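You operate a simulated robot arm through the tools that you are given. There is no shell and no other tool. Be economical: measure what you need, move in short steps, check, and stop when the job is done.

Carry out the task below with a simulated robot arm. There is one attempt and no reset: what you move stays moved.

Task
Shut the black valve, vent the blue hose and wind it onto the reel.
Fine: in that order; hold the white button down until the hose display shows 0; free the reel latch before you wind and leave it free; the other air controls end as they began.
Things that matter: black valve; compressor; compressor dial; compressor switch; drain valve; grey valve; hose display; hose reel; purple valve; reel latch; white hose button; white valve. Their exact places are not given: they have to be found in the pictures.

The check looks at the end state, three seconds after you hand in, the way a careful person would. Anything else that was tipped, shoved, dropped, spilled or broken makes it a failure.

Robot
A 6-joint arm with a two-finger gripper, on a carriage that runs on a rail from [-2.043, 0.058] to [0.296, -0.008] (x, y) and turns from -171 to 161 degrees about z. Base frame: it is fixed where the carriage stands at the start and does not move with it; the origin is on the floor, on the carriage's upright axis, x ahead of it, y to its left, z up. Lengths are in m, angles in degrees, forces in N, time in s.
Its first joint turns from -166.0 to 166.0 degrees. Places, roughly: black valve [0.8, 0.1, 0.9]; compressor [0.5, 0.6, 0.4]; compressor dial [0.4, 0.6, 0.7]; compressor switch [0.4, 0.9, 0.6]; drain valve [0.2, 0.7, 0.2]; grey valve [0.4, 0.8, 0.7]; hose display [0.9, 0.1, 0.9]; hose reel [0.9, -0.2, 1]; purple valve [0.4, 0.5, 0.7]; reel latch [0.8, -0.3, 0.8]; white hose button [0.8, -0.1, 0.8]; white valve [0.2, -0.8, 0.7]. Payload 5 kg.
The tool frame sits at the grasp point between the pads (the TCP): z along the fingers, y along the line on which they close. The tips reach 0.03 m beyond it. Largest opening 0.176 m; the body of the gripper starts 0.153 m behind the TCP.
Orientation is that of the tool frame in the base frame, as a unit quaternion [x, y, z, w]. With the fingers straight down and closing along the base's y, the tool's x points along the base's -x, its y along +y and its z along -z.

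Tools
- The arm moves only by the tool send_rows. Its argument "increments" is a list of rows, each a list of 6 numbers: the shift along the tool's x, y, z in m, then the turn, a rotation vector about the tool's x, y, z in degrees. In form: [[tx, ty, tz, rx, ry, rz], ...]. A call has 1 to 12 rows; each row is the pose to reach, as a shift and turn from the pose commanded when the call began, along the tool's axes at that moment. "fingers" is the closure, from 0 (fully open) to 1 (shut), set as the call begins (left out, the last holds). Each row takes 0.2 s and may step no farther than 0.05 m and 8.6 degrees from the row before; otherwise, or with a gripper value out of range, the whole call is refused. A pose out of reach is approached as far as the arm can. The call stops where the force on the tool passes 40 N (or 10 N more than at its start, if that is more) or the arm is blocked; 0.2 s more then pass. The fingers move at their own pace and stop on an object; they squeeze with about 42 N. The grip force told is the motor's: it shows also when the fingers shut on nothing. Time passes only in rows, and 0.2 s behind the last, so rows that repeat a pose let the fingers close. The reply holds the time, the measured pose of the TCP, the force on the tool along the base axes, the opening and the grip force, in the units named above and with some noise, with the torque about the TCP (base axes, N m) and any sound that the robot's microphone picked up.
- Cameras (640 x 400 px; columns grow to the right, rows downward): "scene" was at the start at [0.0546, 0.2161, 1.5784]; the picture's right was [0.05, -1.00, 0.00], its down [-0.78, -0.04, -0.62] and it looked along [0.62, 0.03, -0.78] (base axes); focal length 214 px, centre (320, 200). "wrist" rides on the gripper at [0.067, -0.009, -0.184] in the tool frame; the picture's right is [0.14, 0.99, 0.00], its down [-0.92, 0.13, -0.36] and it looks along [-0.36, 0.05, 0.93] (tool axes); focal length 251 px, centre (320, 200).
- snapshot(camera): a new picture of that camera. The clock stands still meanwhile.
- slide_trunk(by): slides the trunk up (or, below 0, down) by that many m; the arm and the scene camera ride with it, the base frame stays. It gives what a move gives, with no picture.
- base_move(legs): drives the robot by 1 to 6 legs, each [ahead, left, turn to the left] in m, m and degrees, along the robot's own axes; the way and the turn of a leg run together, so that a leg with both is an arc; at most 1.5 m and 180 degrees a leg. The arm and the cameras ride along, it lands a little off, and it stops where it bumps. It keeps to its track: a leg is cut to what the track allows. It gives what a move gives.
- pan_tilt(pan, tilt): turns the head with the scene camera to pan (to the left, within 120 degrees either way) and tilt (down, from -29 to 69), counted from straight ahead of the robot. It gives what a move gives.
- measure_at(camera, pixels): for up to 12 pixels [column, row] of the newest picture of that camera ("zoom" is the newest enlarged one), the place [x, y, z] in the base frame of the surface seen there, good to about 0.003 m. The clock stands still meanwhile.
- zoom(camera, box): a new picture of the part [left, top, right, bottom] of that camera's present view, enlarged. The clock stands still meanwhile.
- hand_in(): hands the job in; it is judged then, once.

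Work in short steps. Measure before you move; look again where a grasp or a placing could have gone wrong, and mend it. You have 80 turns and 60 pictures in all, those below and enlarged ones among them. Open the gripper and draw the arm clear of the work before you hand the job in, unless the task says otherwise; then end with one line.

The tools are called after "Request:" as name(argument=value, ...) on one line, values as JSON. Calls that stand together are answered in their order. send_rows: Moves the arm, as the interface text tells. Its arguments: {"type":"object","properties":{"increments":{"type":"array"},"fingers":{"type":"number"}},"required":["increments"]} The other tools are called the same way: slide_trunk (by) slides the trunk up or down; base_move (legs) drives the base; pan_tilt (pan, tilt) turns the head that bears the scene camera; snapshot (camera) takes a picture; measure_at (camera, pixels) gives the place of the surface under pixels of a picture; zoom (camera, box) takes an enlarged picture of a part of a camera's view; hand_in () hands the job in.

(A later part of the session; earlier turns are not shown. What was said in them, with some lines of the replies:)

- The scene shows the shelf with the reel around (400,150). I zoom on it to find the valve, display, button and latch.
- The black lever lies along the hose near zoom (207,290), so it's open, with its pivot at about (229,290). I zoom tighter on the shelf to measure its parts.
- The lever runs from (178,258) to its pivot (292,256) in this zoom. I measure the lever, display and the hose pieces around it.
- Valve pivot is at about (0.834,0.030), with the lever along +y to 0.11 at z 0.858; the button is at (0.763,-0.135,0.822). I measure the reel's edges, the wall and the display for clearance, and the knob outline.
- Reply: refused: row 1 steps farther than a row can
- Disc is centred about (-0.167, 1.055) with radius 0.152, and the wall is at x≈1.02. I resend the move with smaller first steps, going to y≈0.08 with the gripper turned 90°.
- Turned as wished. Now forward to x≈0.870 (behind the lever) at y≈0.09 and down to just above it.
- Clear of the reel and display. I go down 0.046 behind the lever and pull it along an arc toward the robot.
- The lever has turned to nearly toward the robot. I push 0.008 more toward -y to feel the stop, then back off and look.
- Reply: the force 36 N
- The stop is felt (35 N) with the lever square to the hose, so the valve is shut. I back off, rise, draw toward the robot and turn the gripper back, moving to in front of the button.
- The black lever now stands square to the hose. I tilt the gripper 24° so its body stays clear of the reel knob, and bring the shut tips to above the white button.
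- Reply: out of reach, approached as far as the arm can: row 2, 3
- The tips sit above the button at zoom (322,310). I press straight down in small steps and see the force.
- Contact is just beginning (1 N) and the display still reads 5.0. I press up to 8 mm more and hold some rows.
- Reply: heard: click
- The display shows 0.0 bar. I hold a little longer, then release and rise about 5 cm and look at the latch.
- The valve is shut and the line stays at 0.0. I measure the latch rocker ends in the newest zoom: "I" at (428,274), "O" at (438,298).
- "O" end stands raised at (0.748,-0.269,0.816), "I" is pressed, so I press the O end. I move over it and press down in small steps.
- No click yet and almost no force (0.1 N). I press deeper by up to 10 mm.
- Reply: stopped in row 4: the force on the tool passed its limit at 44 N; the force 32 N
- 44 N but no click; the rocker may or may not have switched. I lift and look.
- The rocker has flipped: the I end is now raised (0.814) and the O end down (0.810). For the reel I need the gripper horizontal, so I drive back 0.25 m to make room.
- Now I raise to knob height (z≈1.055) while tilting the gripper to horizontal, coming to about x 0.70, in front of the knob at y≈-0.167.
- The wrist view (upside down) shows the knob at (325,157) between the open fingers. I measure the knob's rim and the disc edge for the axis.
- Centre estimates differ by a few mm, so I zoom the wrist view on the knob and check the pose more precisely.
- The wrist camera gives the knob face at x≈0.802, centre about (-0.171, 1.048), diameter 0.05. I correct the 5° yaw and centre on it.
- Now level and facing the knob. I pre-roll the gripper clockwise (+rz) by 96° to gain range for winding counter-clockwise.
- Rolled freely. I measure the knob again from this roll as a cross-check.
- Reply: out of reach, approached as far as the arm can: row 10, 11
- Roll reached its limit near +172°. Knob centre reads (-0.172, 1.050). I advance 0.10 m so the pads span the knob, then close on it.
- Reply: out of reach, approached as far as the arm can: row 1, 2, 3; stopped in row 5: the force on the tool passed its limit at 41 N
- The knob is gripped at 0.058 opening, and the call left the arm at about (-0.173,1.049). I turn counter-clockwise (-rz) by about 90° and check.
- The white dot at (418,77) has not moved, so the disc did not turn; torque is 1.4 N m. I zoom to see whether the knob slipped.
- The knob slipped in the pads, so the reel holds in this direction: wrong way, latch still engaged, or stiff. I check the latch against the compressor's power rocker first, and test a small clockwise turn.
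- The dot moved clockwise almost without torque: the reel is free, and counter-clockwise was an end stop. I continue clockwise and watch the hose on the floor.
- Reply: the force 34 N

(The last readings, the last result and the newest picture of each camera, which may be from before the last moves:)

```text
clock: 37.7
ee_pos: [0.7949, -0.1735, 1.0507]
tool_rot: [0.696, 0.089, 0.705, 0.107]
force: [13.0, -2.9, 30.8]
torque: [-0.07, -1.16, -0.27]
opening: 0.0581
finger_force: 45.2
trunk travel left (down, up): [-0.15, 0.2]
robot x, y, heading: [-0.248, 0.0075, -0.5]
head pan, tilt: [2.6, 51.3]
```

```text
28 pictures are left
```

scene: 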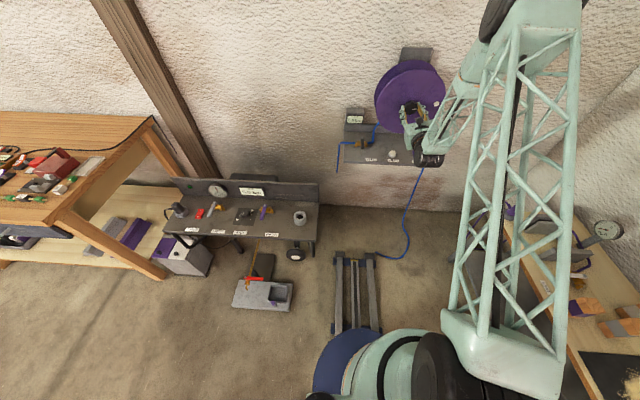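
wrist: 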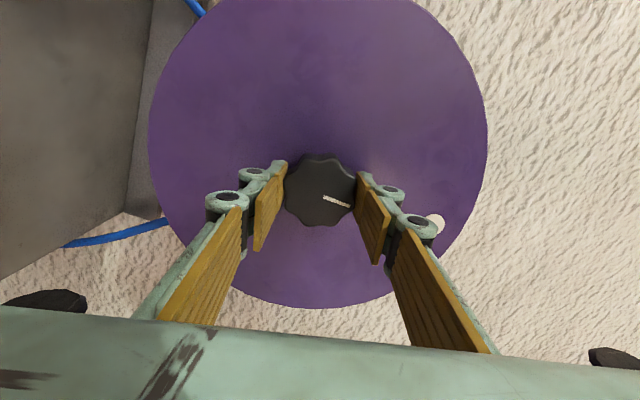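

The hose end has drawn in from (350,225) to about (375,257): clockwise winds. I open, lift 3 mm (the force showed the grip sitting low), and roll back for another bite.

Request:
send_rows(increments=[[0, 0, 0, 0, 0, 0], [0.003, 0.001, 0, 0, 0, 0], [0.003, 0.001, 0, 0, 0, -8.5], [0.003, 0.001, 0, 0, 0, -17], [0.003, 0.001, 0, 0, 0, -25.5], [0.003, 0.001, 0, 0, 0, -34], [0.003, 0.001, 0, 0, 0, -42.5], [0.003, 0.001, 0, 0, 0, -51], [0.003, 0.001, 0, 0, 0, -59.5], [0.003, 0.001, 0, 0, 0, -68], [0.003, 0.001, 0, 0, 0, -76.5], [0.003, 0.001, 0, 0, 0, -85]], fingers=0.5)

Request:
send_rows(increments=[[0, 0, 0, 0, 0, -8.5], [0, 0, 0, 0, 0, -17], [0, 0, 0, 0, 0, -25.5], [0, 0, 0, 0, 0, -34], [0, 0, 0, 0, 0, -42.5], [0, 0, 0, 0, 0, -51], [0, 0, 0, 0, 0, -59.5], [0, 0, 0, 0, 0, -68], [0, 0, 0, 0, 0, -76.5], [0, 0, 0, 0, 0, -85], [0, 0, 0, 0, 0, -93.5], [0, 0, 0, 0, 0, -102]])

Request:
snapshot(camera="wrist")

```text
clock: 40.3
ee_pos: [0.7952, -0.1718, 1.0515]
tool_rot: [0.452, 0.538, 0.447, 0.554]
force: [0.1, 0.8, 0.1]
torque: [0.01, 0.0, -0.02]
opening: 0.0882
finger_force: 0.1
trunk travel left (down, up): [-0.15, 0.2]
robot x, y, heading: [-0.2491, 0.0069, 0.0]
head pan, tilt: [2.6, 51.3]
```

```text
clock: 42.9
ee_pos: [0.7958, -0.1713, 1.0509]
tool_rot: [-0.133, 0.69, -0.15, 0.696]
force: [-0.8, 0.1, -0.6]
torque: [-0.01, 0.01, -0.03]
opening: 0.0878
finger_force: 0.1
trunk travel left (down, up): [-0.15, 0.2]
robot x, y, heading: [-0.2491, 0.0052, -0.2]
head pan, tilt: [2.6, 51.3]
```

```text
27 pictures are left
```

wrist: 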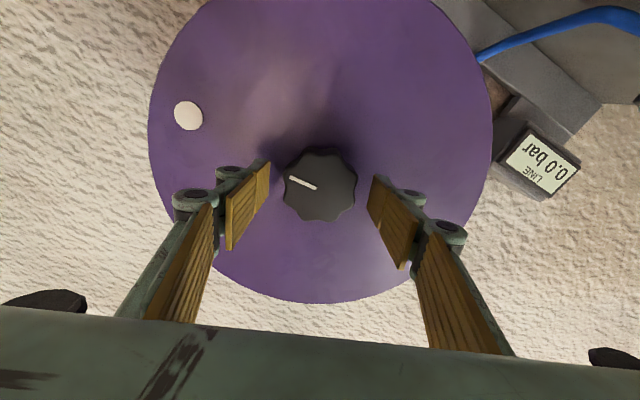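

The knob is well centred between the pads and the reel kept its place. I roll back further, to about -170°.

Request:
send_rows(increments=[[0, 0, 0, 0, 0, -8.5], [0, 0, 0, 0, 0, -17], [0, 0, 0, 0, 0, -25.5], [0, 0, 0, 0, 0, -34], [0, 0, 0, 0, 0, -42.5], [0, 0, 0, 0, 0, -51], [0, 0, 0, 0, 0, -59.5], [0, 0, 0, 0, 0, -68], [0, 0, 0, 0, 0, -76.5], [0, 0, 0, 0, 0, -85], [0, 0, 0, 0, 0, -93.5], [0, 0, 0, 0, 0, -102]])

Request:
send_rows(increments=[[0, 0, 0, 0, 0, -8.5], [0, 0, 0, 0, 0, -17], [0, 0, 0, 0, 0, -25.5], [0, 0, 0, 0, 0, -34], [0, 0, 0, 0, 0, -40]])

```text
clock: 45.5
ee_pos: [0.7947, -0.1717, 1.051]
tool_rot: [0.62, -0.331, 0.635, -0.321]
force: [0.2, 0.3, -0.6]
torque: [-0.01, 0.01, -0.01]
opening: 0.0881
finger_force: 0.1
trunk travel left (down, up): [-0.15, 0.2]
robot x, y, heading: [-0.2448, 0.0066, 0.2]
head pan, tilt: [2.6, 51.3]
```

```text
clock: 46.7
ee_pos: [0.7962, -0.1707, 1.0511]
tool_rot: [0.696, -0.098, 0.707, -0.086]
force: [-0.1, -0.3, -0.1]
torque: [-0.01, 0.04, 0.0]
opening: 0.0882
finger_force: 0.1
trunk travel left (down, up): [-0.15, 0.2]
robot x, y, heading: [-0.248, 0.0071, 0.2]
head pan, tilt: [2.6, 51.3]
```

At about -165° without trouble. I close on the knob, then wind clockwise.

Request:
send_rows(increments=[[0, 0, 0, 0, 0, 0], [0, 0, 0, 0, 0, 0], [0, 0, 0, 0, 0, 0], [0, 0, 0, 0, 0, 0]], fingers=1)

Request:
send_rows(increments=[[0, 0, 0, 0, 0, 5], [0, 0, 0, 0, 0, 13], [0, 0, 0, 0, 0, 21.5], [0, 0, 0, 0, 0, 30], [0, 0, 0, 0, 0, 38.5], [0, 0, 0, 0, 0, 47], [0, 0, 0, 0, 0, 55.5], [0, 0, 0, 0, 0, 64], [0, 0, 0, 0, 0, 72.5], [0, 0, 0, 0, 0, 81], [0, 0, 0, 0, 0, 89.5], [0, 0, 0, 0, 0, 98]])

Request:
snapshot(camera="scene")

```text
clock: 47.7
ee_pos: [0.795, -0.1733, 1.0506]
tool_rot: [0.696, -0.099, 0.706, -0.085]
force: [-0.6, -9.9, -3.2]
torque: [-0.05, 0.09, -0.45]
opening: 0.0586
finger_force: 45.0
trunk travel left (down, up): [-0.15, 0.2]
robot x, y, heading: [-0.2485, 0.0091, -0.5]
head pan, tilt: [2.6, 51.3]
```

```text
clock: 50.3
ee_pos: [0.7951, -0.1734, 1.0489]
tool_rot: [-0.381, 0.59, -0.399, 0.589]
force: [-17.3, -26.4, -23.0]
torque: [-0.03, 0.57, -0.89]
opening: 0.0585
finger_force: 45.1
trunk travel left (down, up): [-0.15, 0.2]
robot x, y, heading: [-0.2464, 0.009, -0.4]
head pan, tilt: [2.6, 51.3]
```

```text
26 pictures are left
```

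scene: 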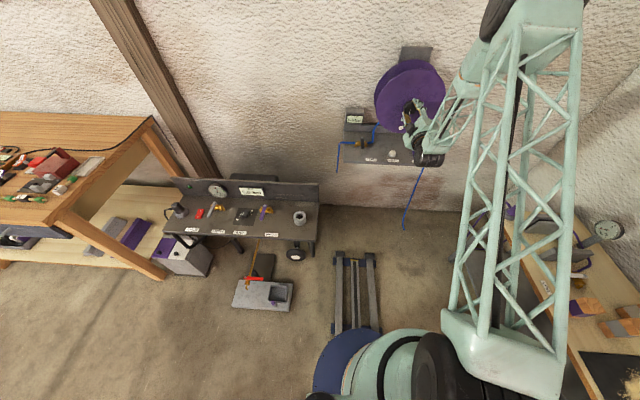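

The hose now just hangs to (404,228): winding works. Side forces near 39 N are building up, so I ease the grip centre about 3 mm toward -y/-z while continuing clockwise.

Request:
send_rows(increments=[[0.0039, 0.0016, -0.002, 0, 0, 0], [0.0039, 0.0016, -0.002, 0, 0, 8.5], [0.0039, 0.0016, -0.002, 0, 0, 17], [0.0039, 0.0016, -0.002, 0, 0, 25.5], [0.0039, 0.0016, -0.002, 0, 0, 34], [0.0039, 0.0016, -0.002, 0, 0, 42.5], [0.0039, 0.0016, -0.002, 0, 0, 51], [0.0039, 0.0016, -0.002, 0, 0, 59.5], [0.0039, 0.0016, -0.002, 0, 0, 68]])

Request:
zoom(camera="scene", box=[340, 50, 480, 250])

```text
clock: 52.3
ee_pos: [0.7944, -0.1723, 1.0501]
tool_rot: [0.013, 0.702, 0.0, 0.712]
force: [26.3, 4.6, 11.5]
torque: [-0.08, -0.41, 0.0]
opening: 0.0582
finger_force: 45.0
trunk travel left (down, up): [-0.15, 0.2]
robot x, y, heading: [-0.2481, 0.0064, -0.1]
head pan, tilt: [2.6, 51.3]
```

```text
2.00 times, centred on (410, 150) of scene
```

zoom: 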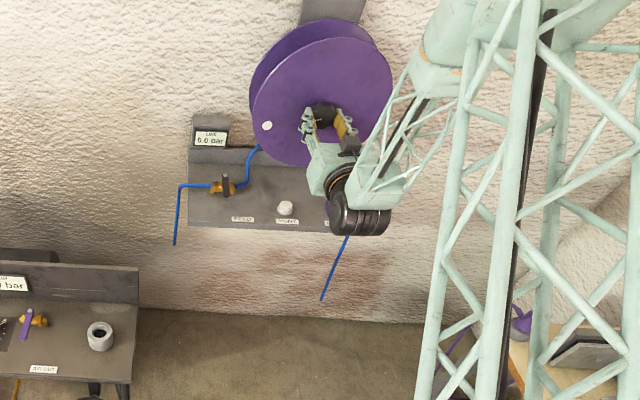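

Winding goes on; the dot is now lower left at (266,126) and the hose hangs at (330,270). I continue with a small correction for the +x force.

Request:
send_rows(increments=[[-0.001, 0, 0.002, 0, 0, 0], [-0.001, 0, 0.002, 0, 0, 8.5], [-0.001, 0, 0.002, 0, 0, 17], [-0.001, 0, 0.002, 0, 0, 25.5], [-0.001, 0, 0.002, 0, 0, 34], [-0.001, 0, 0.002, 0, 0, 42.5], [-0.001, 0, 0.002, 0, 0, 51], [-0.001, 0, 0.002, 0, 0, 59.5], [-0.001, 0, 0.002, 0, 0, 68], [-0.001, 0, 0.002, 0, 0, 76.5], [-0.001, 0, 0.002, 0, 0, 85]])

```text
clock: 54.7
ee_pos: [0.7932, -0.1731, 1.0489]
tool_rot: [0.484, 0.509, 0.48, 0.525]
force: [-16.4, 22.0, -3.3]
torque: [-0.05, 0.2, 0.23]
opening: 0.0588
finger_force: 44.7
trunk travel left (down, up): [-0.15, 0.2]
robot x, y, heading: [-0.246, 0.0085, -0.2]
head pan, tilt: [2.6, 51.3]
```

Torque stays small. I correct 2 mm toward +y and wind on to about +168°.

Request:
send_rows(increments=[[0.002, 0, -0.001, 0, 0, 0], [0.002, 0, -0.001, 0, 0, 8.5], [0.002, 0, -0.001, 0, 0, 17], [0.002, 0, -0.001, 0, 0, 25.5], [0.002, 0, -0.001, 0, 0, 34], [0.002, 0, -0.001, 0, 0, 42.5], [0.002, 0, -0.001, 0, 0, 51], [0.002, 0, -0.001, 0, 0, 59.5], [0.002, 0, -0.001, 0, 0, 68], [0.002, 0, -0.001, 0, 0, 76.5]])

Request:
zoom(camera="scene", box=[340, 50, 480, 250])

```text
clock: 56.9
ee_pos: [0.7947, -0.1716, 1.0507]
tool_rot: [0.695, 0.1, 0.703, 0.114]
force: [2.2, 0.4, 1.5]
torque: [-1.16, 0.0, -0.12]
opening: 0.0588
finger_force: 45.3
trunk travel left (down, up): [-0.15, 0.2]
robot x, y, heading: [-0.2491, 0.0075, -0.2]
head pan, tilt: [2.6, 51.3]
```

```text
2.00 times, centred on (410, 150) of scene
```

zoom: 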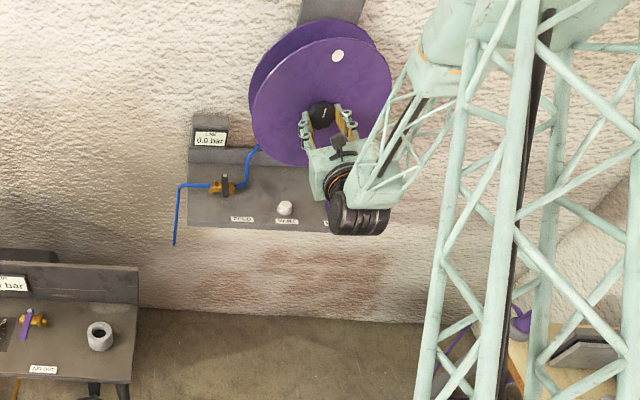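

Torque rose to 1.16 N m and the dot is back at the top (337,56), a full turn; no hose hangs in view, so this looks like the wound-in stop. I open, back off and check.

Request:
send_rows(increments=[[0, 0, 0, 0, 0, 0], [0, 0, 0, 0, 0, 0], [0, 0, 0, 0, 0, 0], [0, 0, -0.03, 0, 0, 0], [0, 0, -0.07, 0, 0, 0], [0, 0, -0.11, 0, 0, 0], [0, 0, -0.15, 0, 0, 0], [0, 0, -0.19, 0, 0, 0]], fingers=0.3)

Request:
base_move(legs=[[-0.3, 0, 0]])

Request:
snapshot(camera="scene")

Request:
snapshot(camera="wrist")

```text
clock: 58.7
ee_pos: [0.6027, -0.1682, 1.0464]
tool_rot: [0.695, 0.099, 0.703, 0.116]
force: [0.6, 1.1, -0.6]
torque: [-0.01, -0.01, -0.09]
opening: 0.123
finger_force: 0.1
trunk travel left (down, up): [-0.15, 0.2]
robot x, y, heading: [-0.2527, 0.0077, -0.2]
head pan, tilt: [2.6, 51.3]
```

```text
clock: 60.9
ee_pos: [0.3046, -0.1572, 1.0464]
tool_rot: [0.695, 0.101, 0.703, 0.114]
force: [-0.5, 0.7, 0.7]
torque: [0.04, -0.07, 0.01]
opening: 0.1234
finger_force: 0.0
trunk travel left (down, up): [-0.15, 0.2]
robot x, y, heading: [-0.5472, 0.0161, -0.0]
head pan, tilt: [2.6, 51.3]
```

```text
23 pictures are left
```

scene: 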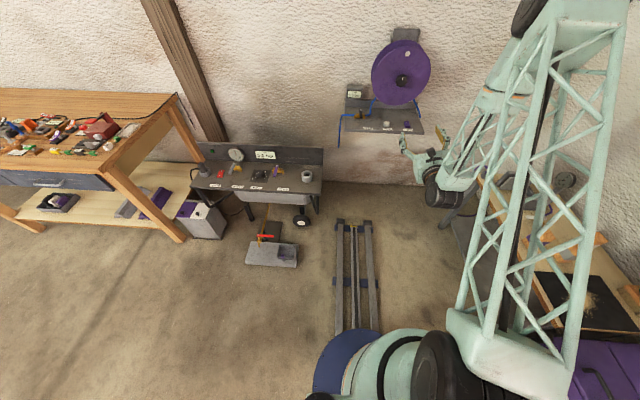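

```text
22 pictures are left
```

wrist: 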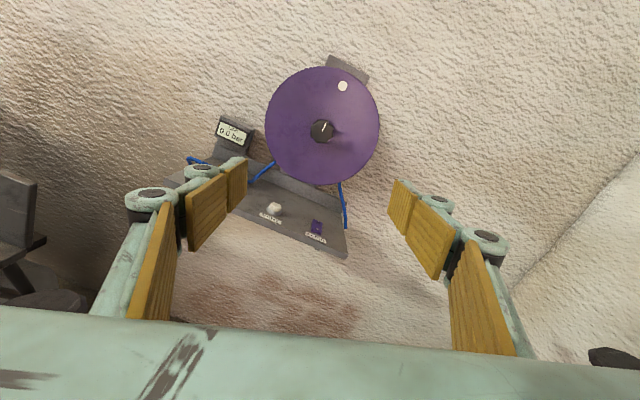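

Only a short stub at wrist (343,205) remains, and nothing hangs below the shelf. I zoom to check the end, the latch and the display.

Request:
zoom(camera="wrist", box=[200, 60, 390, 260])

Request:
zoom(camera="scene", box=[330, 25, 440, 145])

Request:
zoom(camera="scene", box=[385, 105, 425, 145])

```text
2.00 times, centred on (295, 160) of wrist
```

zoom: 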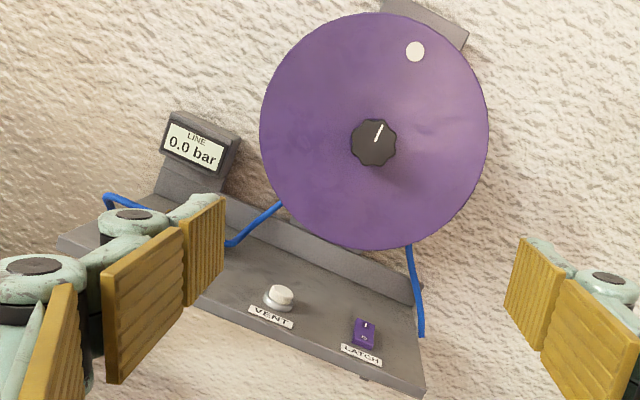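

```text
3.33 times, centred on (385, 85) of scene
```

zoom: 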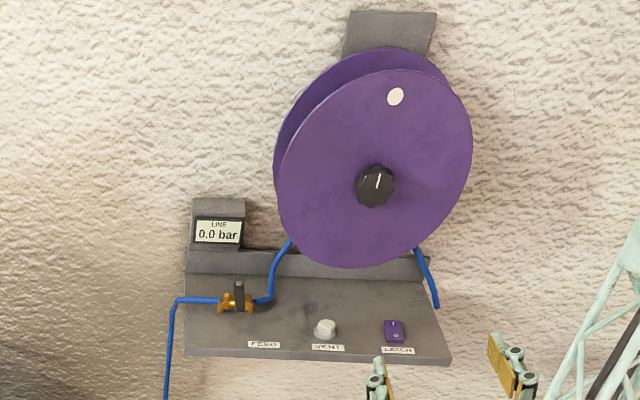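

```text
10.00 times, centred on (405, 125) of scene
```

zoom: 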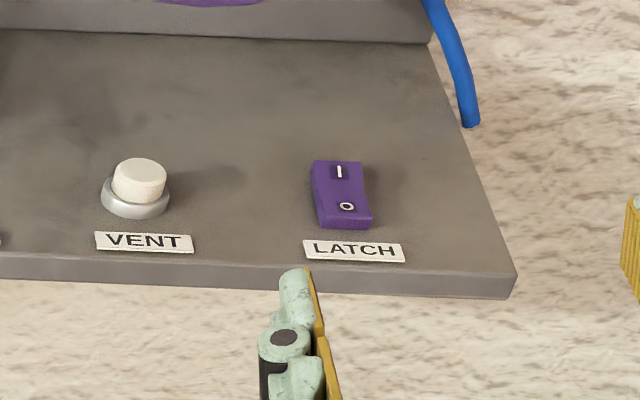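

Line 0.0 bar, valve shut, latch still on O, hose wound to its stub with the reel against its stop. I open the gripper fully and, the arm being well clear, hand in next.

Request:
send_rows(increments=[[0, 0, 0, 0, 0, 0], [0, 0, 0, 0, 0, 0], [0, 0, 0, 0, 0, 0]], fingers=0)

Request:
zoom(camera="scene", box=[180, 25, 440, 280])

```text
clock: 61.6
ee_pos: [0.3046, -0.1563, 1.0466]
tool_rot: [0.695, 0.1, 0.703, 0.115]
force: [0.1, 0.8, 0.4]
torque: [-0.01, 0.0, 0.0]
opening: 0.1757
finger_force: 0.1
trunk travel left (down, up): [-0.15, 0.2]
robot x, y, heading: [-0.5461, 0.0177, -0.1]
head pan, tilt: [2.6, 51.3]
```

```text
1.57 times, centred on (310, 152) of scene
```

zoom: 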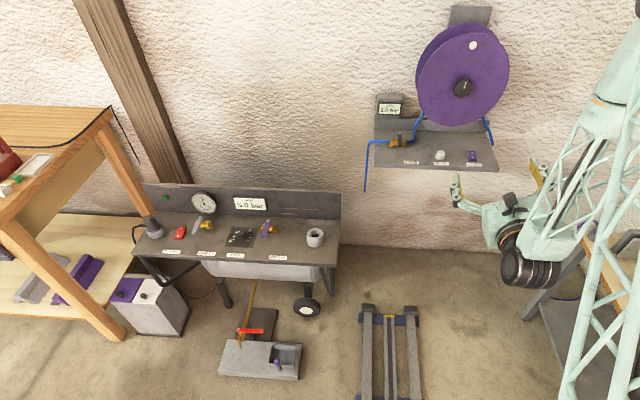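

Everything is in its place: the compressor controls are untouched and the floor is clear. I hand in.

Request:
hand_in()

```text
The job is handed in.
```

The job is handed in: the black valve is shut, the hose is vented to 0.0 bar and wound onto the reel with a short stub left, the reel latch is left free, and the other air controls are untouched.
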